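You operate a simulated robot arm through the tools that you are given. There is no shell and no other tool.

The job below is to be done with a simulated robot arm. You get a single attempt, and the scene is never put back.

Task
Clear the limit trip and bring the frame back to high pressure.
Fine: off, reset, low; jog the stroke to 0 mm, zero the load; leave both limit sliders where they are.

The check looks at the end state, three seconds after you hand in, the way a careful person would. Anything else that was tipped, shoved, dropped, spilled or broken makes it a failure.

Robot
A 6-joint arm with a three-finger gripper, fixed in place. Base frame: the origin is at the foot of the arm, x ahead of it, y to its left, z up. Units: cm, rad, N and s.
Its first joint turns from -2.897 to 2.897 rad. Payload 4.89 kg.
Tool frame: the origin (TCP) lies between the finger pads and is the grasp point; the fingertips stand 3 cm ahead of it; z points along the fingers, y is the line along which they close. The gripper opens to 16.4 cm. The gripper's body begins 12.5 cm behind the TCP.
Orientation is that of the tool frame in the base frame, as [roll, pitch, yaw] about the fixed x, y, z axes, in that order (R = Rz(yaw) Ry(pitch) Rx(roll)). With the fingers straight down and closing along the base's y, the tool's x points along the base's -x, its y along +y and its z along -z.

Tools
- The arm moves only by the tool servo_tool. Its argument "motion" is a list of rows, each a list of 3 entries, a list of its own where there are three numbers: the shift along the tool's x, y, z in units of 400 mm (1.0 is 400 mm), then the turn, a rotation vector about the tool's x, y, z in units of 90 degrees (1.0 is 90 degrees), then the opening, from 0 (shut) to 1 (fully open). In form: [[[x, y, z], [rx, ry, rz], claw], ...]. A call has 1 to 20 rows; each row is the pose to reach, as a shift and turn from the pose commanded when the call began, along the tool's axes at that moment. A call with a number of a shift or a turn outside -1 to 1 is refused whole. Rows are played at 5 a second. More than 5 cm and 0.15 rad between two rows, or a gripper value outside its range, and nothing of the call is played. A pose out of reach is approached as far as the arm can. The call stops where the force on the tool passes 40 N (or 10 N more than at its start, if that is more) or the arm is blocked; 0.2 s more then pass. Each finger travels about 10.8 cm/s and halts on what it meets, pressing with about 34 N; the grip force reading is that of the motor and also rises with nothing between the fingers. The clock runs only during rows and for 0.2 s after the last one: add rows that repeat a pose to give the fingers time. It gives the time, the measured TCP pose, the force on the tool (base axes), the opening and the grip force at its end, in the units of the frame above (readings bear some noise), with the torque about the TCP (base axes, N m) and any sound that the robot's microphone picked up, and new pictures: "views" is both (left out), scene, wrist or none.
- Cameras (640 x 400 px; columns grow to the right, rows downward): "scene" is fixed at [4.94, -50.11, 139.4]; the picture's right is [0.86, -0.51, 0.00], its down [-0.13, -0.22, -0.97] and it looks along [0.49, 0.83, -0.26] (base axes); focal length 333 px, centre (320, 200). "wrist" rides on the gripper at [7.6, -0.2, -15.2] in the tool frame; the picture's right is [0.02, 1.00, 0.00], its down [-0.88, 0.02, -0.47] and it looks along [-0.47, 0.01, 0.88] (tool axes); focal length 247 px, centre (320, 200). There is no depth. A picture from a camera that has moved, and an enlarged one, comes with that camera's place and axes in the base frame and with its lens.
- move_column(by): slides the trunk up (or, below 0, down) by that many cm; the arm rides with it, the base frame stays. It gives what a move gives, with no picture.
- close_up(camera, box): a new picture of the part [left, top, right, bottom] of that camera's present view, enlarged. No time passes.
- finish_job(): hands the job in; it is judged then, once.

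Nothing tells you positions but the pictures and the camera data. Unless the task says otherwise, let go and move clear before handing in.

The tools are called by a JSON object that holds its "op" and its "data". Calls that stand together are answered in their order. servo_tool: Moves the arm, as the interface text tells. Its arguments: {"type":"object","properties":{"motion":{"type":"array"},"views":{"type":"string","enum":["both","scene","wrist","none"]}},"required":["motion"]} The other tools are called the same way: move_column (by) slides the trunk up or down; close_up (camera, box) takes an enlarged picture of a part of a camera's view; finish_job () hands the job in.

At the start:

```text
time: 0.0
tool_pos: [34.97, 35.06, 114.75]
tool_rot: [3.14, 0.0, -3.14]
wrist_force: [0.3, -0.3, 0.0]
moment: [-0.04, -0.01, 0.0]
grip_width: 16.39
grasp_force: 0.0
trunk travel left (down, up): [-17.5, 21.5]
```

scene: 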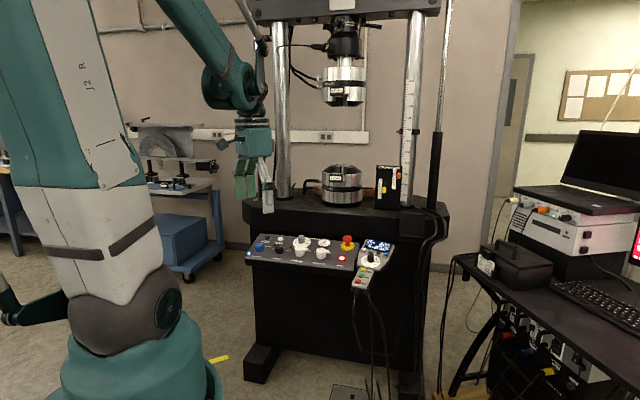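
wrist: 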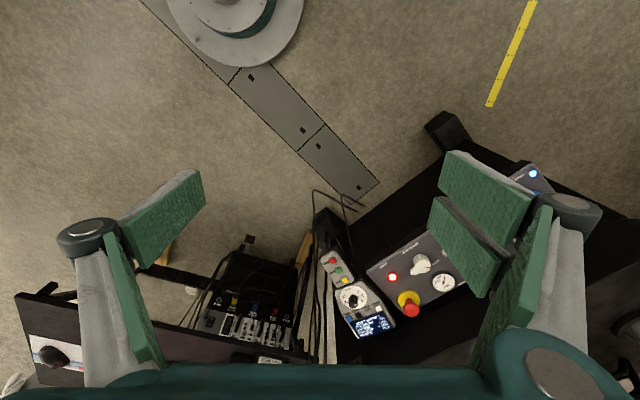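

I see a load frame with a control panel (knobs, lamps, red mushroom) and a handheld pendant on its right. I'll take close-ups first to read the labels.

{"op": "close_up", "data": {"camera": "scene", "box": [240, 225, 400, 325]}}

{"op": "close_up", "data": {"camera": "scene", "box": [345, 230, 409, 270]}}

{"op": "close_up", "data": {"camera": "scene", "box": [240, 228, 304, 268]}}

{"op": "close_up", "data": {"camera": "scene", "box": [290, 228, 354, 268]}}

{"op": "close_up", "data": {"camera": "wrist", "box": [300, 220, 480, 350]}}

{"op": "close_up", "data": {"camera": "scene", "box": [280, 0, 440, 220]}}

```text
4.00 times, centred on (320, 275) of scene
camera zoom: at [4.94, -50.11, 139.4], right [0.86, -0.51, 0.0], down [-0.13, -0.22, -0.97], along [0.49, 0.83, -0.26], focal length 1333 px, centre (320, -100)
```

zoom: 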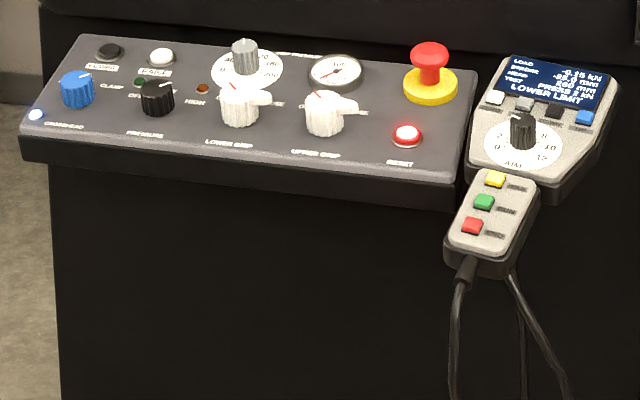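

```text
10.00 times, centred on (377, 250) of scene
camera zoom: at [4.94, -50.11, 139.4], right [0.86, -0.51, 0.0], down [-0.13, -0.22, -0.97], along [0.49, 0.83, -0.26], focal length 3333 px, centre (-250, -300)
```

zoom: 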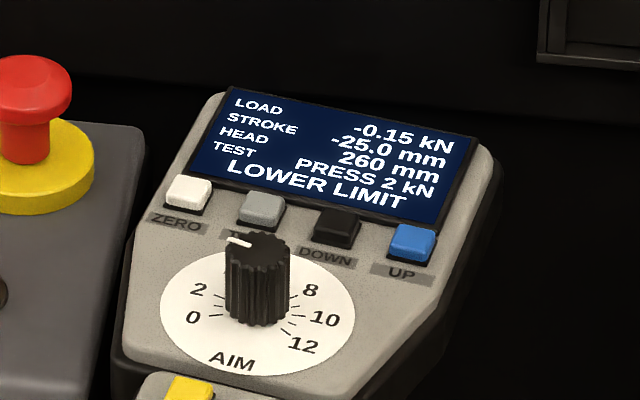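

```text
10.00 times, centred on (272, 248) of scene
camera zoom: at [4.94, -50.11, 139.4], right [0.86, -0.51, 0.0], down [-0.13, -0.22, -0.97], along [0.49, 0.83, -0.26], focal length 3333 px, centre (800, -280)
```

zoom: 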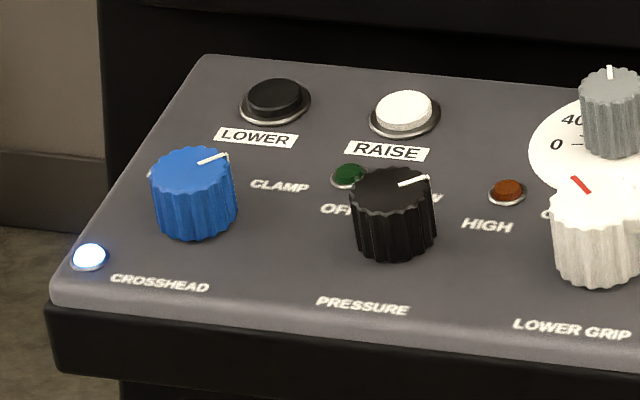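

```text
10.00 times, centred on (322, 248) of scene
camera zoom: at [4.94, -50.11, 139.4], right [0.86, -0.51, 0.0], down [-0.13, -0.22, -0.97], along [0.49, 0.83, -0.26], focal length 3333 px, centre (300, -280)
```

zoom: 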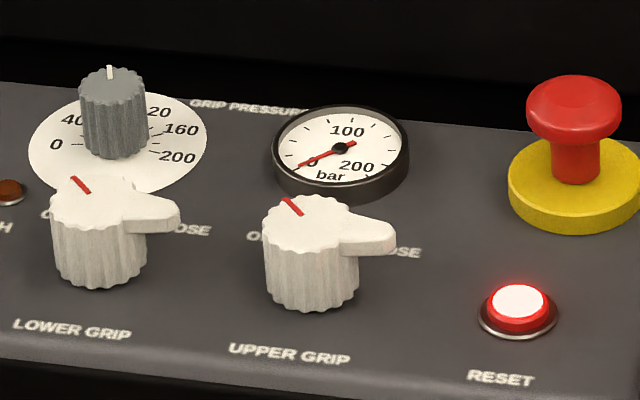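

```text
3.08 times, centred on (390, 285) of wrist
camera zoom: at [27.38, 34.95, 129.88], right [-0.02, 1.0, 0.0], down [0.88, 0.02, 0.47], along [0.47, 0.01, -0.88], focal length 760 px, centre (105, -62)
```

zoom: 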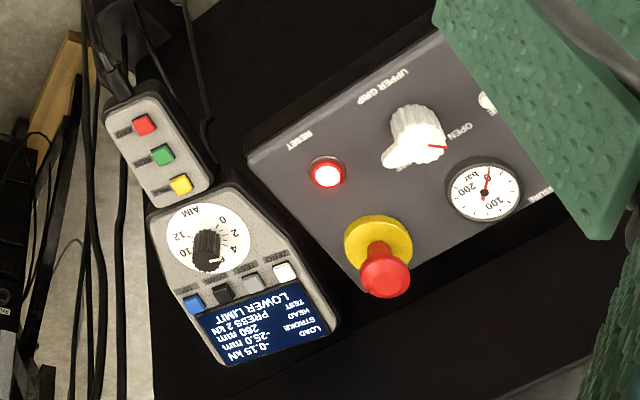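

```text
1.82 times, centred on (360, 110) of scene
camera zoom: at [4.94, -50.11, 139.4], right [0.86, -0.51, 0.0], down [-0.13, -0.22, -0.97], along [0.49, 0.83, -0.26], focal length 606 px, centre (247, 364)
```

zoom: 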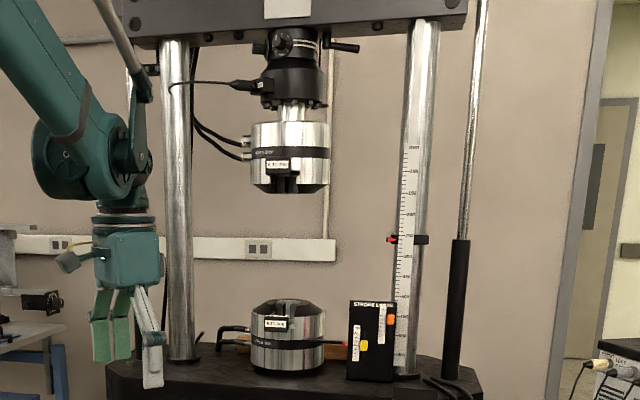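

The panel is about 97 cm away in direction (0.83, 0.56) and faces the arm. The pendant is slightly farther, and the pressure knob points at HIGH with LOWER LIMIT showing. I'll turn the tool to face the panel so the wrist camera can see all of it.

{"op": "servo_tool", "data": {"motion": [[[0, 0, 0], [0, 0, -0.0945], 1], [[0, 0, 0], [0, 0, -0.189], 1], [[0, 0, 0], [0, 0, -0.2835], 1], [[0, 0, 0], [0, 0, -0.378], 1]], "views": "both"}}

```text
time: 1.0
tool_pos: [34.98, 34.91, 114.76]
tool_rot: [-3.14, 0.0, -2.545]
wrist_force: [0.2, 0.1, 1.1]
moment: [0.02, -0.03, 0.0]
grip_width: 16.43
grasp_force: 0.1
trunk travel left (down, up): [-17.5, 21.5]
camera wrist: at [28.82, 30.62, 129.86], right [-0.58, 0.82, 0.0], down [0.72, 0.51, 0.47], along [0.39, 0.27, -0.88], focal length 247 px, centre (320, 200)
```

scene: 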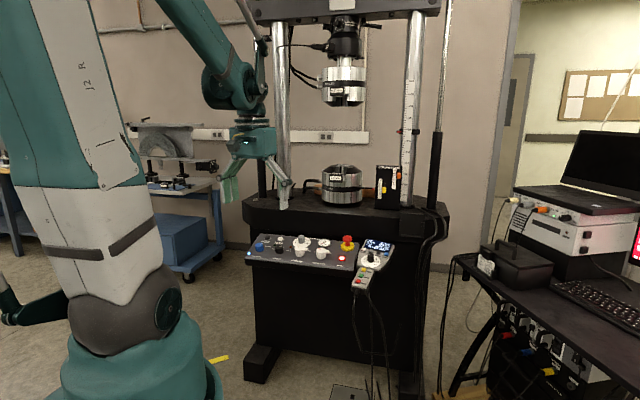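
wrist: 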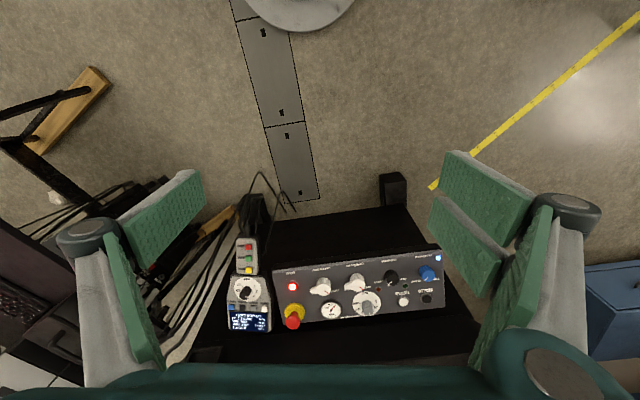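

The whole panel is in view between the fingers. I'll enlarge it to measure positions.

{"op": "close_up", "data": {"camera": "wrist", "box": [220, 225, 348, 345]}}

{"op": "close_up", "data": {"camera": "wrist", "box": [330, 235, 450, 325]}}

```text
3.33 times, centred on (284, 285) of wrist
camera zoom: at [28.82, 30.62, 129.86], right [-0.58, 0.82, 0.0], down [0.72, 0.51, 0.47], along [0.39, 0.27, -0.88], focal length 823 px, centre (440, -83)
```

zoom: 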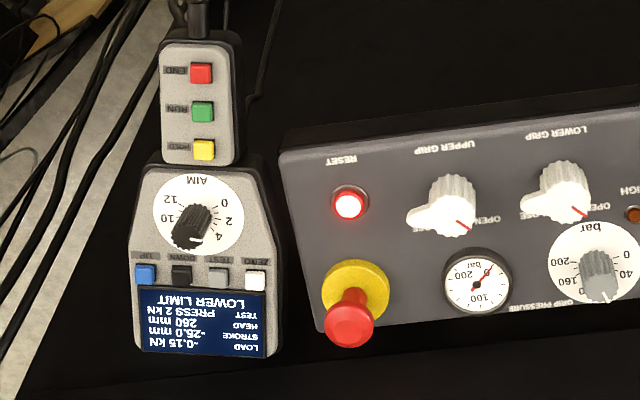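

```text
4.44 times, centred on (390, 280) of wrist
camera zoom: at [28.82, 30.62, 129.86], right [-0.58, 0.82, 0.0], down [0.72, 0.51, 0.47], along [0.39, 0.27, -0.88], focal length 1098 px, centre (9, -156)
```

zoom: 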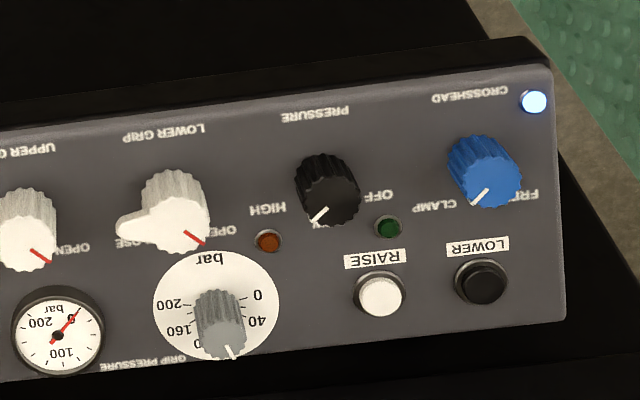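

I now place the panel turned 45° and tilted about 15°, with the PRESSURE knob base near (59, 77, 79) and RESET near (79, 56.5, 79). I'll move the tool out in line with the panel, tilt it to match, and look again.

{"op": "servo_tool", "data": {"motion": [[[-0.0845, 0.0315, 0.017], [-0.0016, -0.0167, -0.012], 1], [[-0.169, 0.063, 0.034], [-0.0032, -0.0333, -0.0241], 1], [[-0.2535, 0.0945, 0.051], [-0.0047, -0.05, -0.0361], 1], [[-0.338, 0.126, 0.068], [-0.0063, -0.0667, -0.0481], 1], [[-0.4225, 0.1575, 0.085], [-0.0079, -0.0833, -0.0602], 1], [[-0.507, 0.189, 0.102], [-0.0095, -0.1, -0.0722], 1], [[-0.5915, 0.2205, 0.119], [-0.0111, -0.1167, -0.0842], 1], [[-0.676, 0.252, 0.136], [-0.0126, -0.1333, -0.0962], 1], [[-0.7605, 0.2835, 0.153], [-0.0142, -0.15, -0.1083], 1], [[-0.845, 0.315, 0.17], [-0.0158, -0.1667, -0.1203], 1], [[-0.845, 0.315, 0.17], [-0.0158, -0.1667, -0.1203], 1]], "views": "both"}}

{"op": "close_up", "data": {"camera": "wrist", "box": [160, 120, 480, 320]}}

```text
time: 3.4
tool_pos: [56.09, 64.46, 107.99]
tool_rot: [-3.141, 0.265, -2.355]
wrist_force: [0.0, 0.1, -0.5]
moment: [-0.07, 0.07, 0.0]
grip_width: 16.4
grasp_force: 0.0
trunk travel left (down, up): [-17.5, 21.5]
camera wrist: at [48.18, 56.37, 120.6], right [-0.72, 0.69, -0.01], down [0.5, 0.53, 0.69], along [0.48, 0.49, -0.73], focal length 247 px, centre (320, 200)
```

scene: 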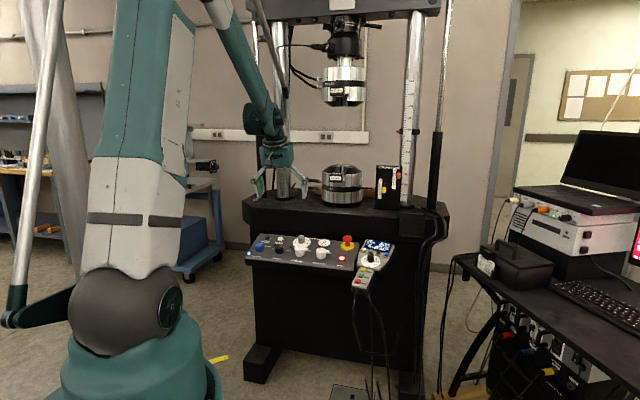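
wrist: 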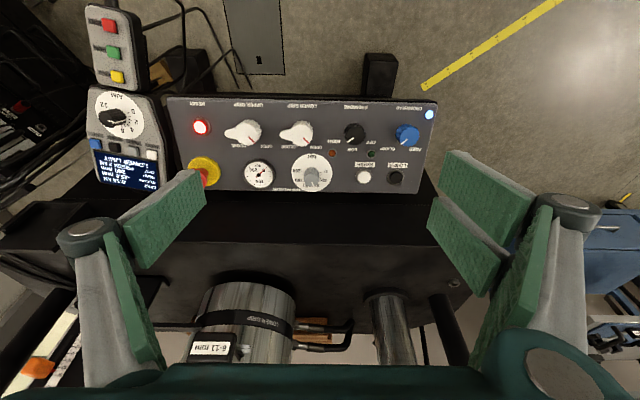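

```text
2.00 times, centred on (320, 220) of wrist
camera zoom: at [48.18, 56.37, 120.6], right [-0.72, 0.69, -0.01], down [0.5, 0.53, 0.69], along [0.48, 0.49, -0.73], focal length 494 px, centre (320, 160)
```

zoom: 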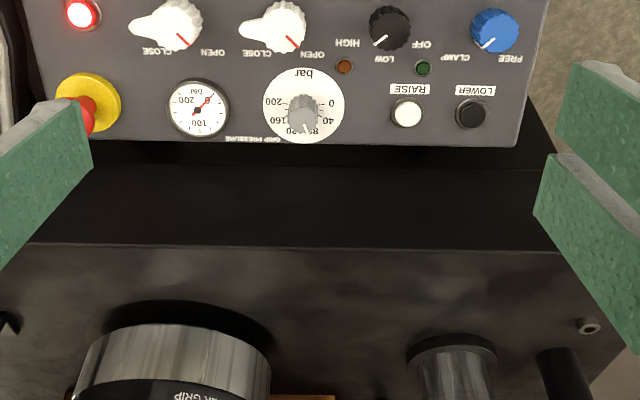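

Reach is fine and the view is good. I'll take finer close-ups to triangulate the knob and pendant.

{"op": "close_up", "data": {"camera": "wrist", "box": [310, 90, 438, 190]}}

{"op": "close_up", "data": {"camera": "wrist", "box": [80, 80, 240, 200]}}

{"op": "close_up", "data": {"camera": "wrist", "box": [0, 180, 320, 400]}}

```text
4.00 times, centred on (374, 140) of wrist
camera zoom: at [48.18, 56.37, 120.6], right [-0.72, 0.69, -0.01], down [0.5, 0.53, 0.69], along [0.48, 0.49, -0.73], focal length 988 px, centre (104, 440)
```

zoom: 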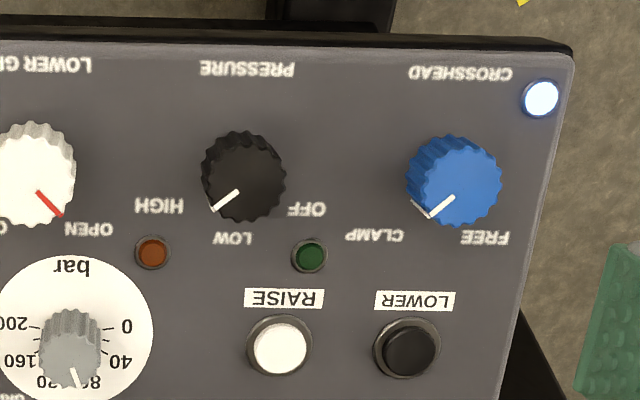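

```text
3.33 times, centred on (160, 140) of wrist
camera zoom: at [48.18, 56.37, 120.6], right [-0.72, 0.69, -0.01], down [0.5, 0.53, 0.69], along [0.48, 0.49, -0.73], focal length 823 px, centre (853, 400)
```

zoom: 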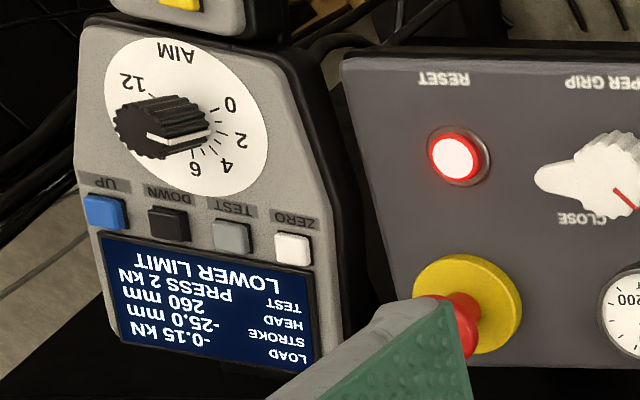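

```text
1.82 times, centred on (160, 290) of wrist
camera zoom: at [48.18, 56.37, 120.6], right [-0.72, 0.69, -0.01], down [0.5, 0.53, 0.69], along [0.48, 0.49, -0.73], focal length 449 px, centre (611, 36)
```

zoom: 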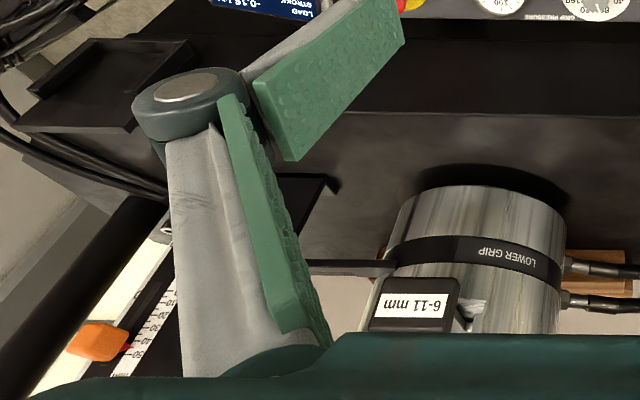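

The knob is about 2.9 cm tall and 3.7 cm across, with its base at (59.2, 76.4, 78.6). I'll hover over it, pre-turn the gripper +60° and narrow the opening.

{"op": "servo_tool", "data": {"motion": [[[-0.0083, 0.0196, 0.0661], [0, 0, 0.0834], 0.317], [[-0.0165, 0.0393, 0.1321], [0, 0, 0.1668], 0.317], [[-0.0248, 0.0589, 0.1982], [0, 0, 0.25], 0.317], [[-0.033, 0.0785, 0.2643], [0, 0, 0.3335], 0.317], [[-0.0413, 0.0981, 0.3303], [0, 0, 0.4169], 0.317], [[-0.0495, 0.1178, 0.3964], [0, 0, 0.5], 0.317], [[-0.0578, 0.1374, 0.4624], [0, 0, 0.5837], 0.317], [[-0.066, 0.157, 0.5285], [0, 0, 0.667], 0.317], [[-0.066, 0.157, 0.5285], [0, 0, 0.667], 0.317], [[-0.066, 0.157, 0.5285], [0, 0, 0.667], 0.317]], "views": "both"}}

{"op": "close_up", "data": {"camera": "wrist", "box": [200, 130, 440, 330]}}

{"op": "close_up", "data": {"camera": "scene", "box": [230, 150, 390, 270]}}

```text
time: 5.6
tool_pos: [57.29, 74.63, 88.04]
tool_rot: [2.914, 0.13, 2.862]
wrist_force: [-0.3, -0.2, -0.6]
moment: [-0.03, 0.02, -0.02]
grip_width: 5.17
grasp_force: 0.0
trunk travel left (down, up): [-17.5, 21.5]
camera wrist: at [47.19, 73.8, 101.66], right [0.22, 0.95, 0.22], down [0.76, -0.31, 0.58], along [0.62, 0.04, -0.79], focal length 247 px, centre (320, 200)
```

scene: 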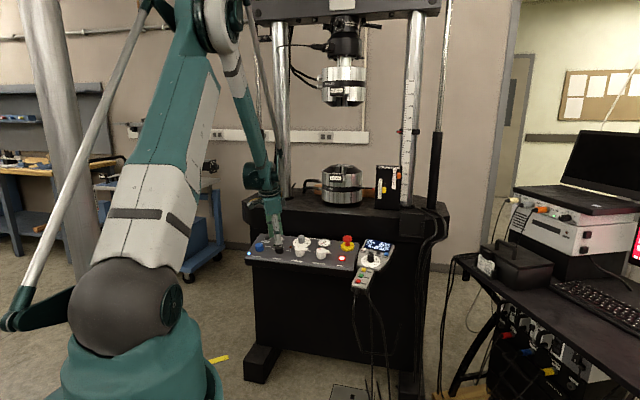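
wrist: 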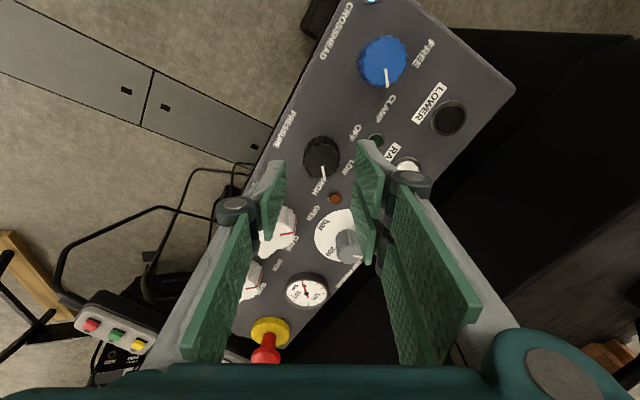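

```text
2.00 times, centred on (320, 230) of wrist
camera zoom: at [47.19, 73.8, 101.66], right [0.22, 0.95, 0.22], down [0.76, -0.31, 0.58], along [0.62, 0.04, -0.79], focal length 494 px, centre (320, 140)
```

zoom: 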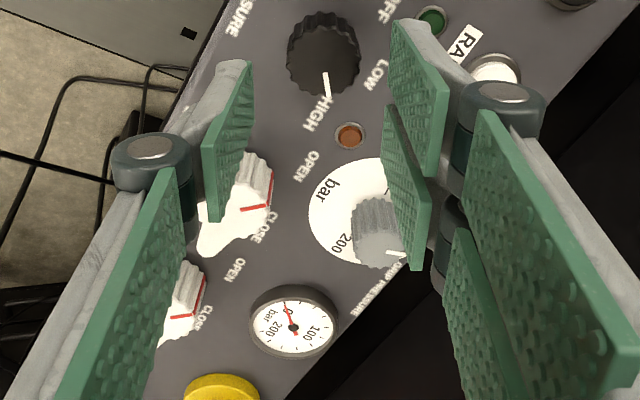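

```text
3.33 times, centred on (310, 210) of scene
camera zoom: at [4.94, -50.11, 139.4], right [0.86, -0.51, 0.0], down [-0.13, -0.22, -0.97], along [0.49, 0.83, -0.26], focal length 1111 px, centre (353, 167)
```

zoom: 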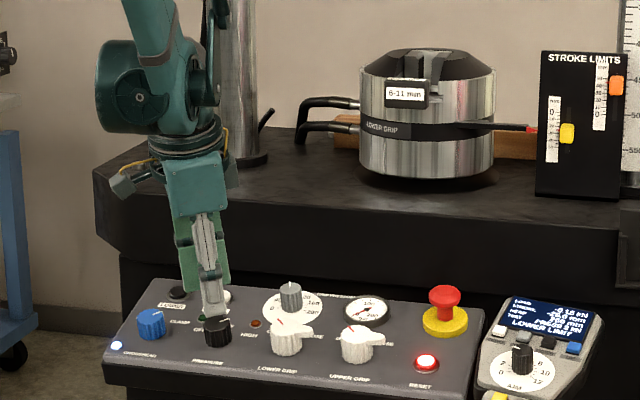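

The gripper seems to have one thumb on one side and two prongs on the other, so I'll look closely before descending.

{"op": "close_up", "data": {"camera": "wrist", "box": [260, 130, 380, 210]}}

{"op": "close_up", "data": {"camera": "wrist", "box": [330, 120, 450, 280]}}

{"op": "close_up", "data": {"camera": "scene", "box": [250, 185, 314, 255]}}

```text
5.00 times, centred on (320, 170) of wrist
camera zoom: at [47.19, 73.8, 101.66], right [0.22, 0.95, 0.22], down [0.76, -0.31, 0.58], along [0.62, 0.04, -0.79], focal length 1235 px, centre (320, 350)
```

zoom: 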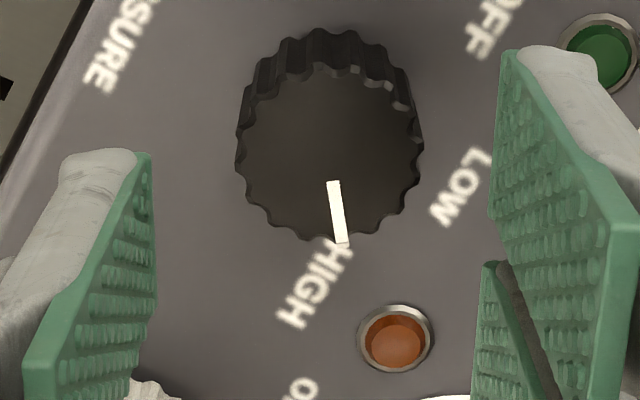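

```text
2.50 times, centred on (390, 200) of wrist
camera zoom: at [47.19, 73.8, 101.66], right [0.22, 0.95, 0.22], down [0.76, -0.31, 0.58], along [0.62, 0.04, -0.79], focal length 617 px, centre (145, 200)
```

zoom: 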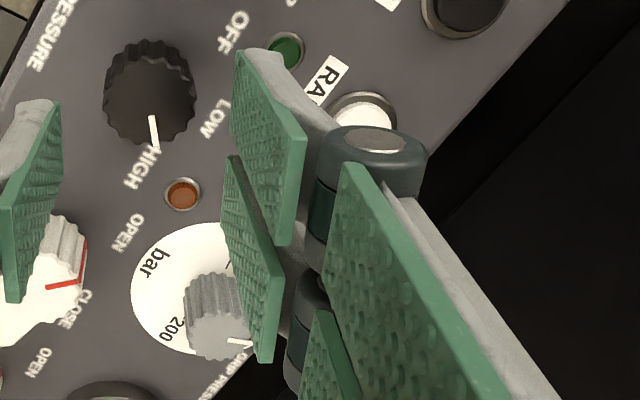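

```text
5.71 times, centred on (282, 220) of scene
camera zoom: at [4.94, -50.11, 139.4], right [0.86, -0.51, 0.0], down [-0.13, -0.22, -0.97], along [0.49, 0.83, -0.26], focal length 1904 px, centre (537, 86)
```

zoom: 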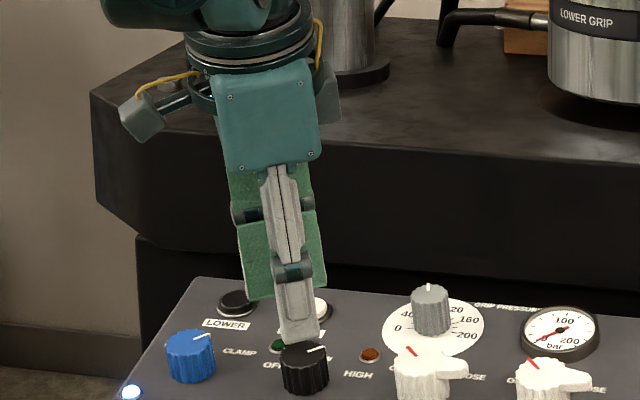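

The alignment looks good to about 2 mm. I'll descend around the pressure knob with the tips staying about 1 cm above the panel, then close.

{"op": "servo_tool", "data": {"motion": [[[0, 0.003, 0.05], [0, 0, 0], 0.317], [[0, 0.003, 0.1], [0, 0, 0], 0.317], [[0, 0.003, 0.14], [0, 0, 0], 0.317], [[0, 0.003, 0.14], [0, 0, 0], 0.317]], "views": "both"}}

{"op": "close_up", "data": {"camera": "wrist", "box": [260, 120, 400, 220]}}

{"op": "close_up", "data": {"camera": "scene", "box": [250, 205, 314, 265]}}

```text
time: 6.6
tool_pos: [58.26, 75.67, 82.66]
tool_rot: [2.911, 0.131, 2.864]
wrist_force: [0.4, 0.5, -0.2]
moment: [0.03, 0.03, -0.01]
grip_width: 5.2
grasp_force: 0.1
trunk travel left (down, up): [-17.5, 21.5]
camera wrist: at [48.19, 74.9, 96.37], right [0.22, 0.95, 0.22], down [0.76, -0.31, 0.58], along [0.62, 0.04, -0.79], focal length 247 px, centre (320, 200)
```

scene: 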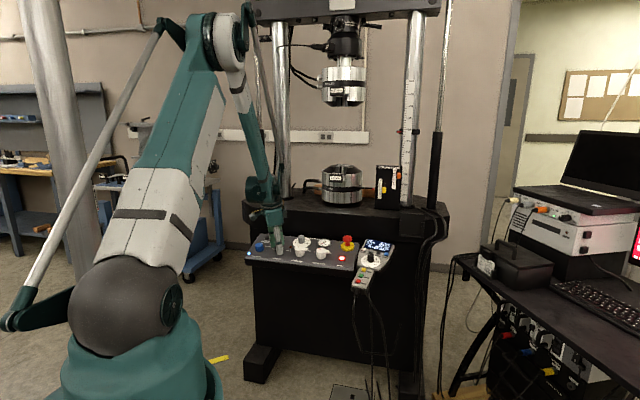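
wrist: 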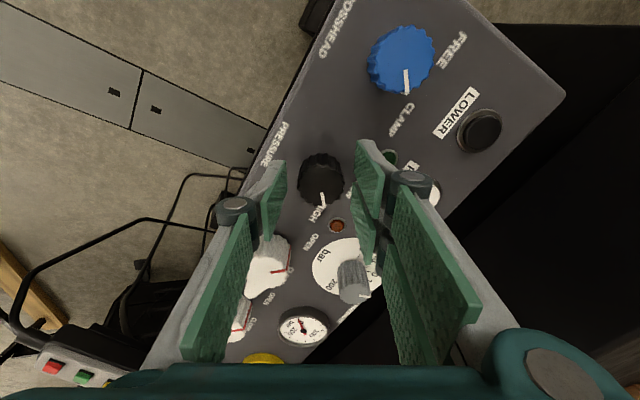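

```text
4.00 times, centred on (330, 170) of wrist
camera zoom: at [48.19, 74.9, 96.37], right [0.22, 0.95, 0.22], down [0.76, -0.31, 0.58], along [0.62, 0.04, -0.79], focal length 988 px, centre (280, 320)
```

zoom: 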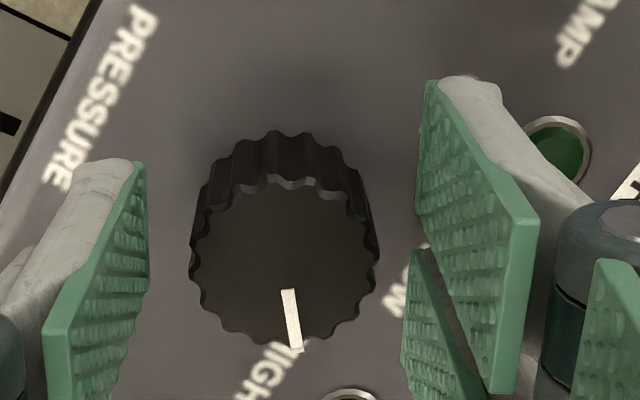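

```text
6.67 times, centred on (282, 235) of scene
camera zoom: at [4.94, -50.11, 139.4], right [0.86, -0.51, 0.0], down [-0.13, -0.22, -0.97], along [0.49, 0.83, -0.26], focal length 2222 px, centre (573, -33)
```

zoom: 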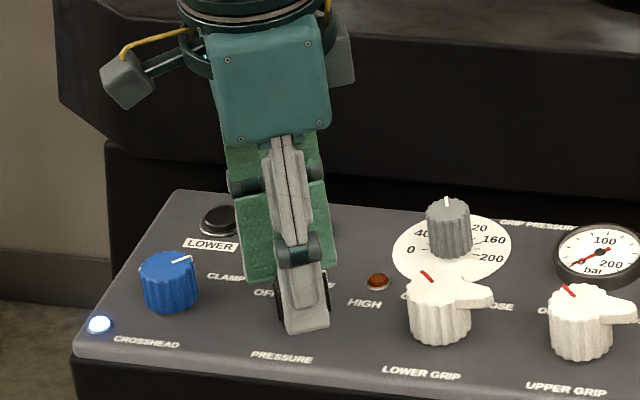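

The fingers straddle the knob, with about 1.7 cm of overlap. I'll close on it.

{"op": "servo_tool", "data": {"motion": [[[0, 0, 0], [0, 0, 0], 0.2], [[0, 0, 0], [0, 0, 0], 0.1], [[0, 0, 0], [0, 0, 0], 0.1]], "views": "wrist"}}

{"op": "close_up", "data": {"camera": "wrist", "box": [260, 120, 400, 220]}}

```text
time: 7.4
tool_pos: [58.27, 75.77, 82.89]
tool_rot: [2.913, 0.13, 2.865]
wrist_force: [4.4, 10.7, 6.0]
moment: [0.3, -0.14, 0.05]
grip_width: 3.49
grasp_force: 44.8
trunk travel left (down, up): [-17.5, 21.5]
camera wrist: at [48.18, 74.93, 96.41], right [0.22, 0.95, 0.22], down [0.76, -0.31, 0.58], along [0.62, 0.04, -0.79], focal length 247 px, centre (320, 200)
```

wrist: 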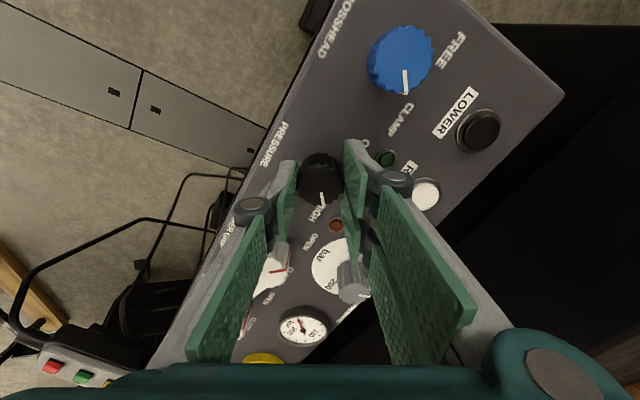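

```text
4.00 times, centred on (330, 170) of wrist
camera zoom: at [48.18, 74.93, 96.41], right [0.22, 0.95, 0.22], down [0.76, -0.31, 0.58], along [0.62, 0.04, -0.79], focal length 988 px, centre (280, 320)
```

zoom: 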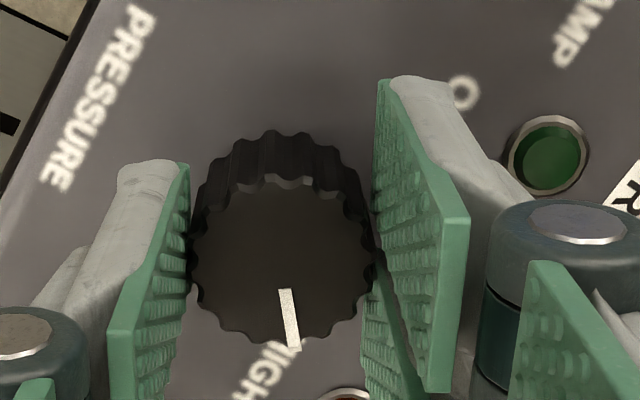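

The knob is gripped at 3.5 cm with a small side load. I'll ease sideways a touch and turn CCW the first 60°, from HIGH towards LOW.

{"op": "servo_tool", "data": {"motion": [[[0, 0.003, 0], [0, 0, -0.06], 0.1], [[0, 0.003, 0], [0, 0, -0.14], 0.1], [[0, 0.003, 0], [0, 0, -0.22], 0.1], [[0, 0.003, 0], [0, 0, -0.3], 0.1], [[0, 0.003, 0], [0, 0, -0.38], 0.1], [[0, 0.003, 0], [0, 0, -0.46], 0.1], [[0, 0.003, 0], [0, 0, -0.54], 0.1], [[0, 0.003, 0], [0, 0, -0.6], 0.1], [[0, 0.003, 0], [0, 0, -0.667], 0.1], [[0, 0.003, 0], [0, 0, -0.667], 0.1]], "views": "both"}}

{"op": "close_up", "data": {"camera": "wrist", "box": [240, 100, 420, 240]}}

{"op": "close_up", "data": {"camera": "scene", "box": [240, 225, 400, 325]}}

```text
time: 9.1
tool_pos: [58.33, 75.76, 82.85]
tool_rot: [3.099, 0.259, -2.533]
wrist_force: [6.0, -7.6, -1.5]
moment: [-0.29, -0.24, -0.08]
grip_width: 3.49
grasp_force: 45.1
trunk travel left (down, up): [-17.5, 21.5]
stopped in row 8: the force on the tool passed its limit at 42 N (the readings are from after the stop); the commanded pose is now the measured one
camera wrist: at [49.64, 68.63, 95.5], right [-0.6, 0.8, 0.04], down [0.6, 0.42, 0.68], along [0.53, 0.43, -0.73], focal length 247 px, centre (320, 200)
```

scene: 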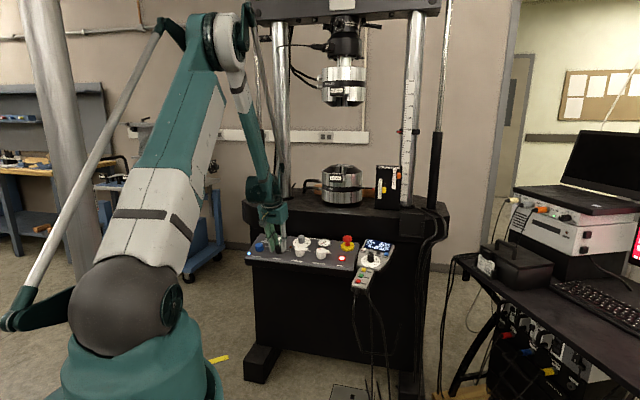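
wrist: 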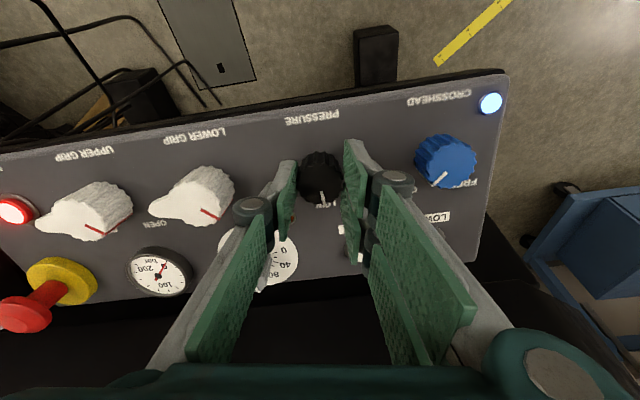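

```text
2.86 times, centred on (330, 170) of wrist
camera zoom: at [49.64, 68.63, 95.5], right [-0.6, 0.8, 0.04], down [0.6, 0.42, 0.68], along [0.53, 0.43, -0.73], focal length 706 px, centre (291, 286)
```

zoom: 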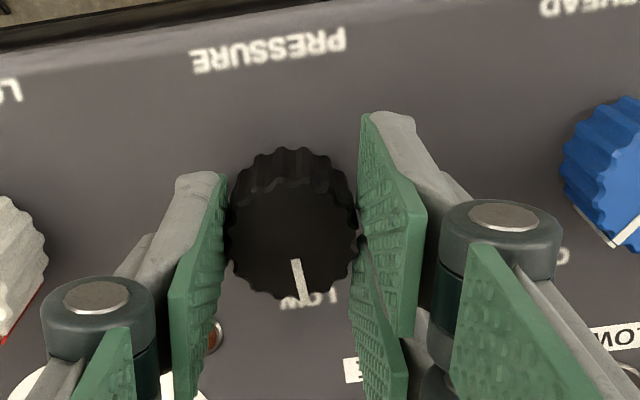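

```text
4.00 times, centred on (320, 275) of scene
camera zoom: at [4.94, -50.11, 139.4], right [0.86, -0.51, 0.0], down [-0.13, -0.22, -0.97], along [0.49, 0.83, -0.26], focal length 1333 px, centre (320, -100)
```

zoom: 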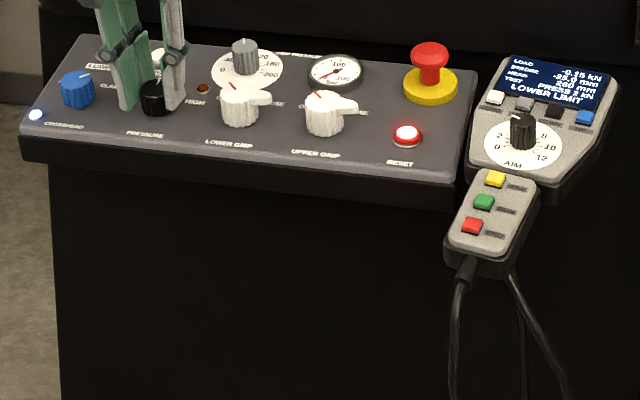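

The pointer now sits at LOW, after a 50° turn (the stop came at the detent). I'll continue another 50° CCW to OFF, more slowly.

{"op": "servo_tool", "data": {"motion": [[[0, -0.001, 0], [0, 0, -0.05], 0.1], [[0, -0.001, 0], [0, 0, -0.1], 0.1], [[0, -0.001, 0], [0, 0, -0.15], 0.1], [[0, -0.001, 0], [0, 0, -0.2], 0.1], [[0, -0.001, 0], [0, 0, -0.25], 0.1], [[0, -0.001, 0], [0, 0, -0.3], 0.1], [[0, -0.001, 0], [0, 0, -0.35], 0.1], [[0, -0.001, 0], [0, 0, -0.4], 0.1], [[0, -0.001, 0], [0, 0, -0.45], 0.1], [[0, -0.001, 0], [0, 0, -0.5], 0.1], [[0, -0.001, 0], [0, 0, -0.556], 0.1], [[0, -0.001, 0], [0, 0, -0.556], 0.1]], "views": "both"}}

{"op": "close_up", "data": {"camera": "wrist", "box": [240, 100, 420, 240]}}

{"op": "close_up", "data": {"camera": "scene", "box": [240, 225, 400, 325]}}

```text
time: 11.7
tool_pos: [58.42, 75.55, 82.8]
tool_rot: [-2.968, 0.197, -1.641]
wrist_force: [24.5, -16.2, 10.5]
moment: [-0.63, -0.53, -1.01]
grip_width: 3.51
grasp_force: 44.8
trunk travel left (down, up): [-17.5, 21.5]
camera wrist: at [55.33, 65.43, 95.98], right [-0.98, 0.08, -0.17], down [-0.05, 0.78, 0.63], along [0.18, 0.62, -0.76], focal length 247 px, centre (320, 200)
```

scene: 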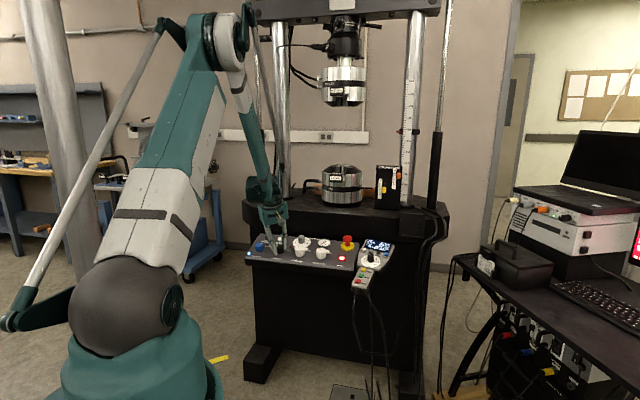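
wrist: 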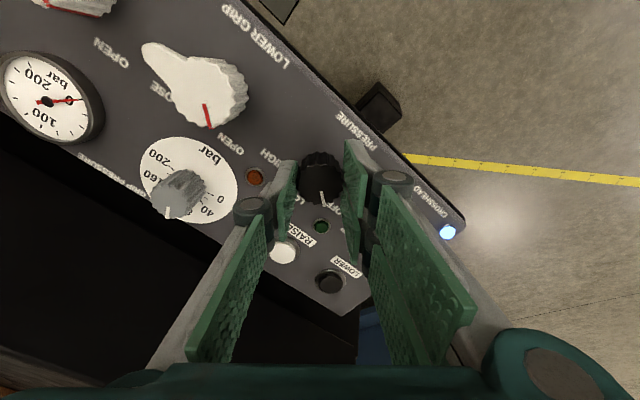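

```text
2.86 times, centred on (330, 170) of wrist
camera zoom: at [55.33, 65.43, 95.98], right [-0.98, 0.08, -0.17], down [-0.05, 0.78, 0.63], along [0.18, 0.62, -0.76], focal length 706 px, centre (291, 286)
```

zoom: 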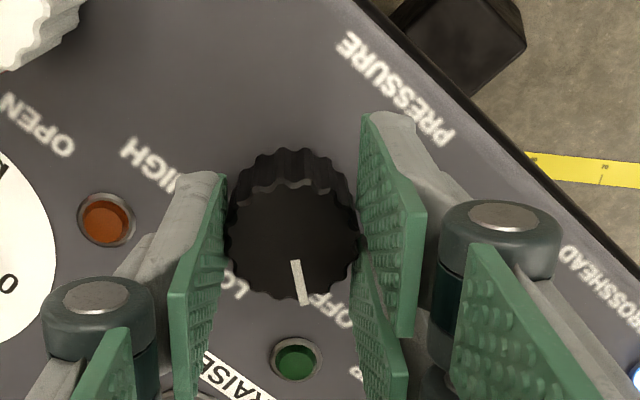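

```text
4.00 times, centred on (320, 275) of scene
camera zoom: at [4.94, -50.11, 139.4], right [0.86, -0.51, 0.0], down [-0.13, -0.22, -0.97], along [0.49, 0.83, -0.26], focal length 1333 px, centre (320, -100)
```

zoom: 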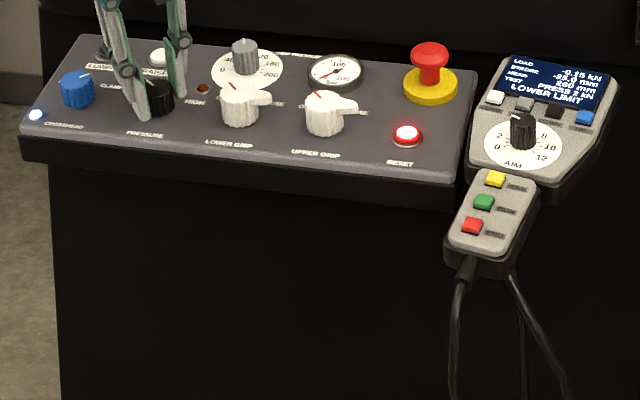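

The pointer is at OFF, and the resisting torque suggests the end stop. I'll let go, back off along the tool axis and check.

{"op": "servo_tool", "data": {"motion": [[[0, 0, 0], [0, 0, 0], 0.317], [[0, 0, 0], [0, 0, 0], 0.317], [[0, 0, -0.06], [0, 0, 0], 0.317], [[0, 0, -0.14], [0, 0, 0], 0.317], [[0, 0, -0.24], [0, 0, 0], 0.317], [[0, 0, -0.24], [0, 0, 0], 0.317]], "views": "both"}}

{"op": "close_up", "data": {"camera": "wrist", "box": [200, 70, 420, 240]}}

{"op": "close_up", "data": {"camera": "scene", "box": [240, 225, 400, 325]}}

```text
time: 13.1
tool_pos: [56.54, 73.96, 92.0]
tool_rot: [-2.969, 0.199, -1.635]
wrist_force: [-0.5, 0.3, 0.5]
moment: [0.01, -0.01, -0.03]
grip_width: 5.19
grasp_force: 0.0
trunk travel left (down, up): [-17.5, 21.5]
camera wrist: at [53.42, 63.78, 105.24], right [-0.98, 0.08, -0.17], down [-0.05, 0.78, 0.63], along [0.18, 0.62, -0.76], focal length 247 px, centre (320, 200)
```

scene: 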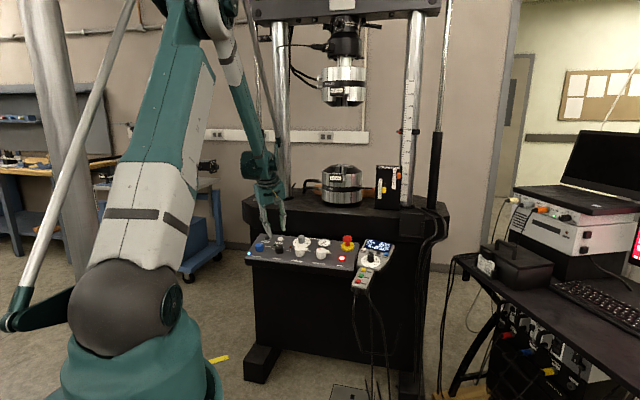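
wrist: 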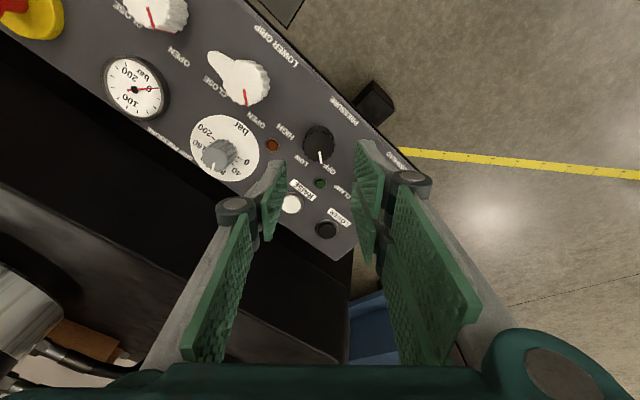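

```text
2.35 times, centred on (310, 155) of wrist
camera zoom: at [53.42, 63.78, 105.24], right [-0.98, 0.08, -0.17], down [-0.05, 0.78, 0.63], along [0.18, 0.62, -0.76], focal length 581 px, centre (344, 306)
```

zoom: 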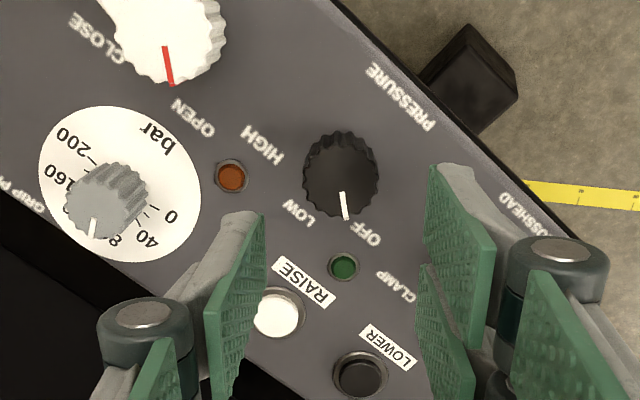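

```text
4.00 times, centred on (320, 275) of scene
camera zoom: at [4.94, -50.11, 139.4], right [0.86, -0.51, 0.0], down [-0.13, -0.22, -0.97], along [0.49, 0.83, -0.26], focal length 1333 px, centre (320, -100)
```

zoom: 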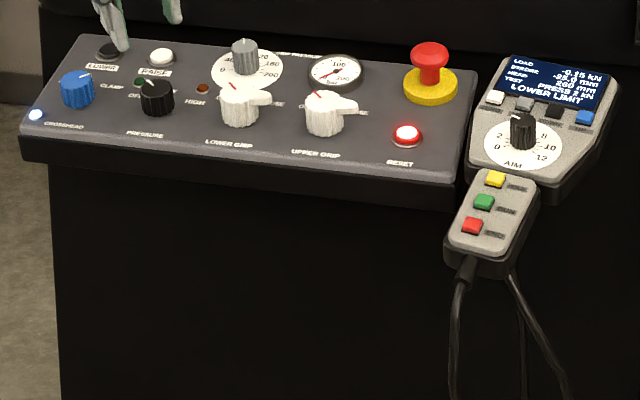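

The pointer reads OFF. I'll enlarge the scene view to confirm, and check the reset area.

{"op": "close_up", "data": {"camera": "scene", "box": [264, 238, 296, 258]}}

{"op": "close_up", "data": {"camera": "scene", "box": [322, 228, 386, 272]}}

```text
16.00 times, centred on (280, 248) of scene
camera zoom: at [4.94, -50.11, 139.4], right [0.86, -0.51, 0.0], down [-0.13, -0.22, -0.97], along [0.49, 0.83, -0.26], focal length 5332 px, centre (960, -568)
```

zoom: 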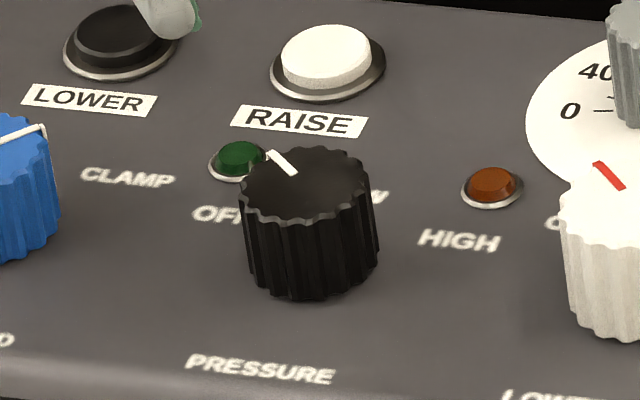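

```text
9.09 times, centred on (354, 250) of scene
camera zoom: at [4.94, -50.11, 139.4], right [0.86, -0.51, 0.0], down [-0.13, -0.22, -0.97], along [0.49, 0.83, -0.26], focal length 3030 px, centre (11, -254)
```

zoom: 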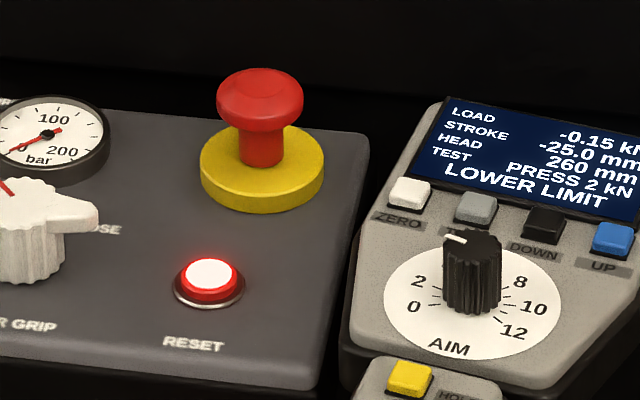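

OFF is confirmed, so RESET is next. I'll swing back to facing the panel, shut the gripper and hover about 5 cm over RESET at (78.6, 56.5, 79.1).

{"op": "servo_tool", "data": {"motion": [[[0.057, -0.0664, 0], [0, 0, 0.056], 0.1], [[0.114, -0.1328, 0], [0, 0, 0.112], 0.0], [[0.171, -0.1991, 0], [0, 0, 0.168], 0.0], [[0.2279, -0.2655, 0], [0, 0, 0.224], 0.0], [[0.2849, -0.3319, 0], [0, 0, 0.28], 0.0], [[0.3419, -0.3983, 0], [0, 0, 0.336], 0.0], [[0.3988, -0.4646, 0.02], [0, 0, 0.392], 0.0], [[0.4558, -0.531, 0.07], [0, 0, 0.448], 0.0], [[0.4558, -0.531, 0.1335], [0, 0, 0.448], 0.0], [[0.4558, -0.531, 0.1335], [0, 0, 0.448], 0.0], [[0.4558, -0.531, 0.1335], [0, 0, 0.448], 0.0]], "views": "both"}}

{"op": "close_up", "data": {"camera": "wrist", "box": [230, 110, 410, 250]}}

{"op": "close_up", "data": {"camera": "scene", "box": [300, 190, 396, 270]}}

```text
time: 15.5
tool_pos: [77.12, 54.88, 86.7]
tool_rot: [-3.14, 0.262, -2.36]
wrist_force: [0.1, -0.3, -0.6]
moment: [0.03, 0.05, -0.01]
grip_width: 0.0
grasp_force: 33.5
trunk travel left (down, up): [-17.5, 21.5]
camera wrist: at [69.25, 46.87, 99.38], right [-0.72, 0.69, -0.01], down [0.5, 0.53, 0.69], along [0.48, 0.49, -0.73], focal length 247 px, centre (320, 200)
```

scene: 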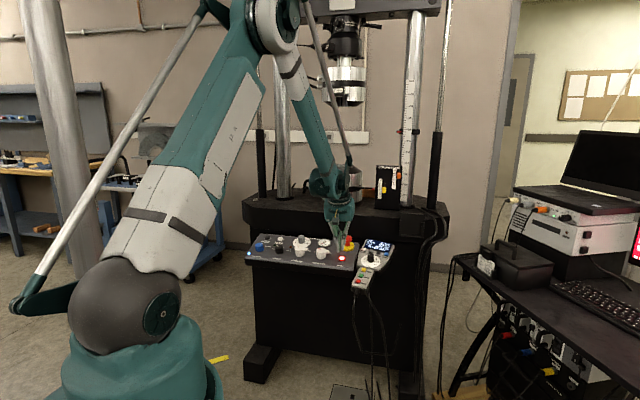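
wrist: 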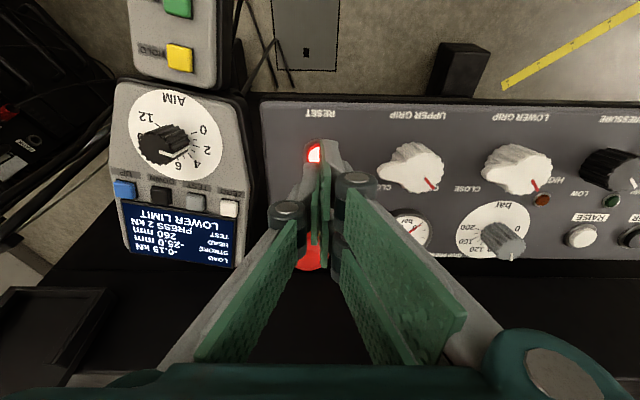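

```text
2.86 times, centred on (320, 180) of wrist
camera zoom: at [69.25, 46.87, 99.38], right [-0.72, 0.69, -0.01], down [0.5, 0.53, 0.69], along [0.48, 0.49, -0.73], focal length 706 px, centre (320, 257)
```

zoom: 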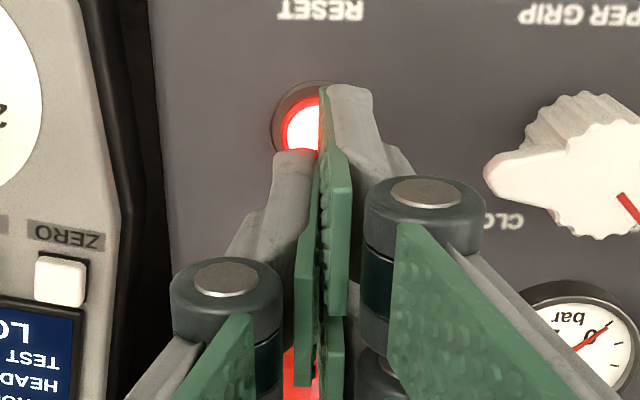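

```text
5.00 times, centred on (348, 230) of scene
camera zoom: at [4.94, -50.11, 139.4], right [0.86, -0.51, 0.0], down [-0.13, -0.22, -0.97], along [0.49, 0.83, -0.26], focal length 1666 px, centre (180, 50)
```

zoom: 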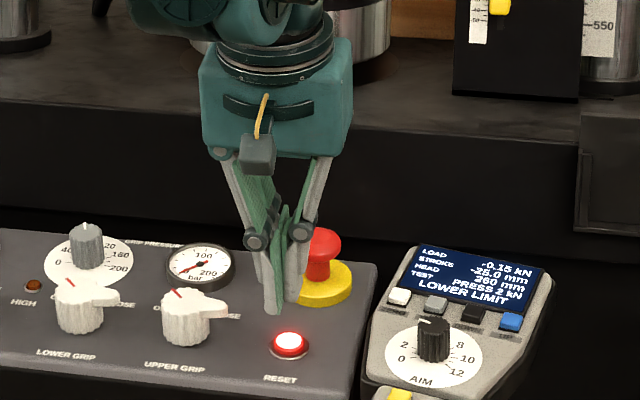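

The shut fingertips are centred over RESET. I'll press down gently.

{"op": "servo_tool", "data": {"motion": [[[0, -0.002, 0.05], [0, 0, 0], 0.0], [[0, -0.002, 0.09], [0, 0, 0], 0.0], [[0, -0.002, 0.11], [0, 0, 0], 0.0], [[0, -0.002, 0.118], [0, 0, 0], 0.0], [[0, -0.002, 0.124], [0, 0, 0], 0.0], [[0, -0.002, 0.129], [0, 0, 0], 0.0], [[0, -0.002, 0.133], [0, 0, 0], 0.0]], "views": "both"}}

{"op": "close_up", "data": {"camera": "scene", "box": [300, 220, 396, 280]}}

```text
time: 17.1
tool_pos: [78.2, 55.99, 81.71]
tool_rot: [-3.141, 0.262, -2.359]
wrist_force: [0.5, -0.4, -0.1]
moment: [0.02, -0.02, -0.01]
grip_width: 0.61
grasp_force: 45.0
trunk travel left (down, up): [-17.5, 21.5]
camera wrist: at [70.34, 47.89, 94.46], right [-0.72, 0.69, -0.01], down [0.5, 0.53, 0.69], along [0.48, 0.49, -0.73], focal length 247 px, centre (320, 200)
```

scene: 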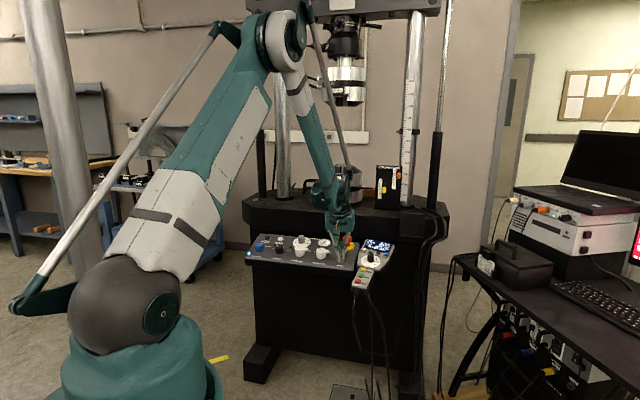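
wrist: 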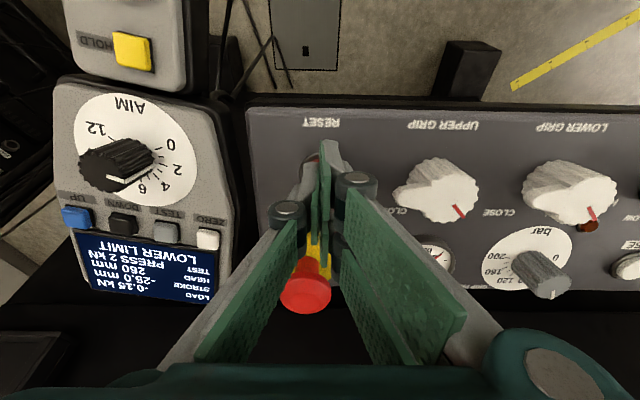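

```text
6.67 times, centred on (348, 250) of scene
camera zoom: at [4.94, -50.11, 139.4], right [0.86, -0.51, 0.0], down [-0.13, -0.22, -0.97], along [0.49, 0.83, -0.26], focal length 2222 px, centre (133, -133)
```

zoom: 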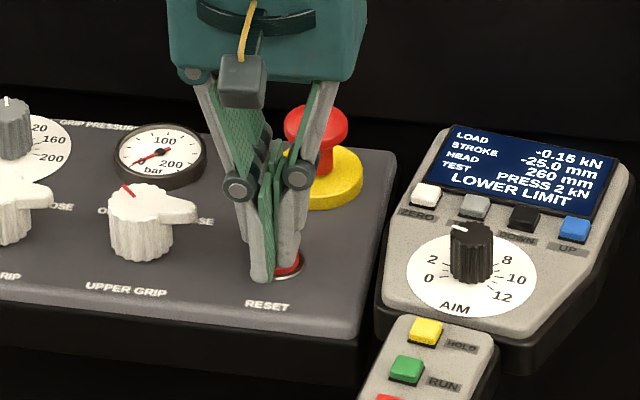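

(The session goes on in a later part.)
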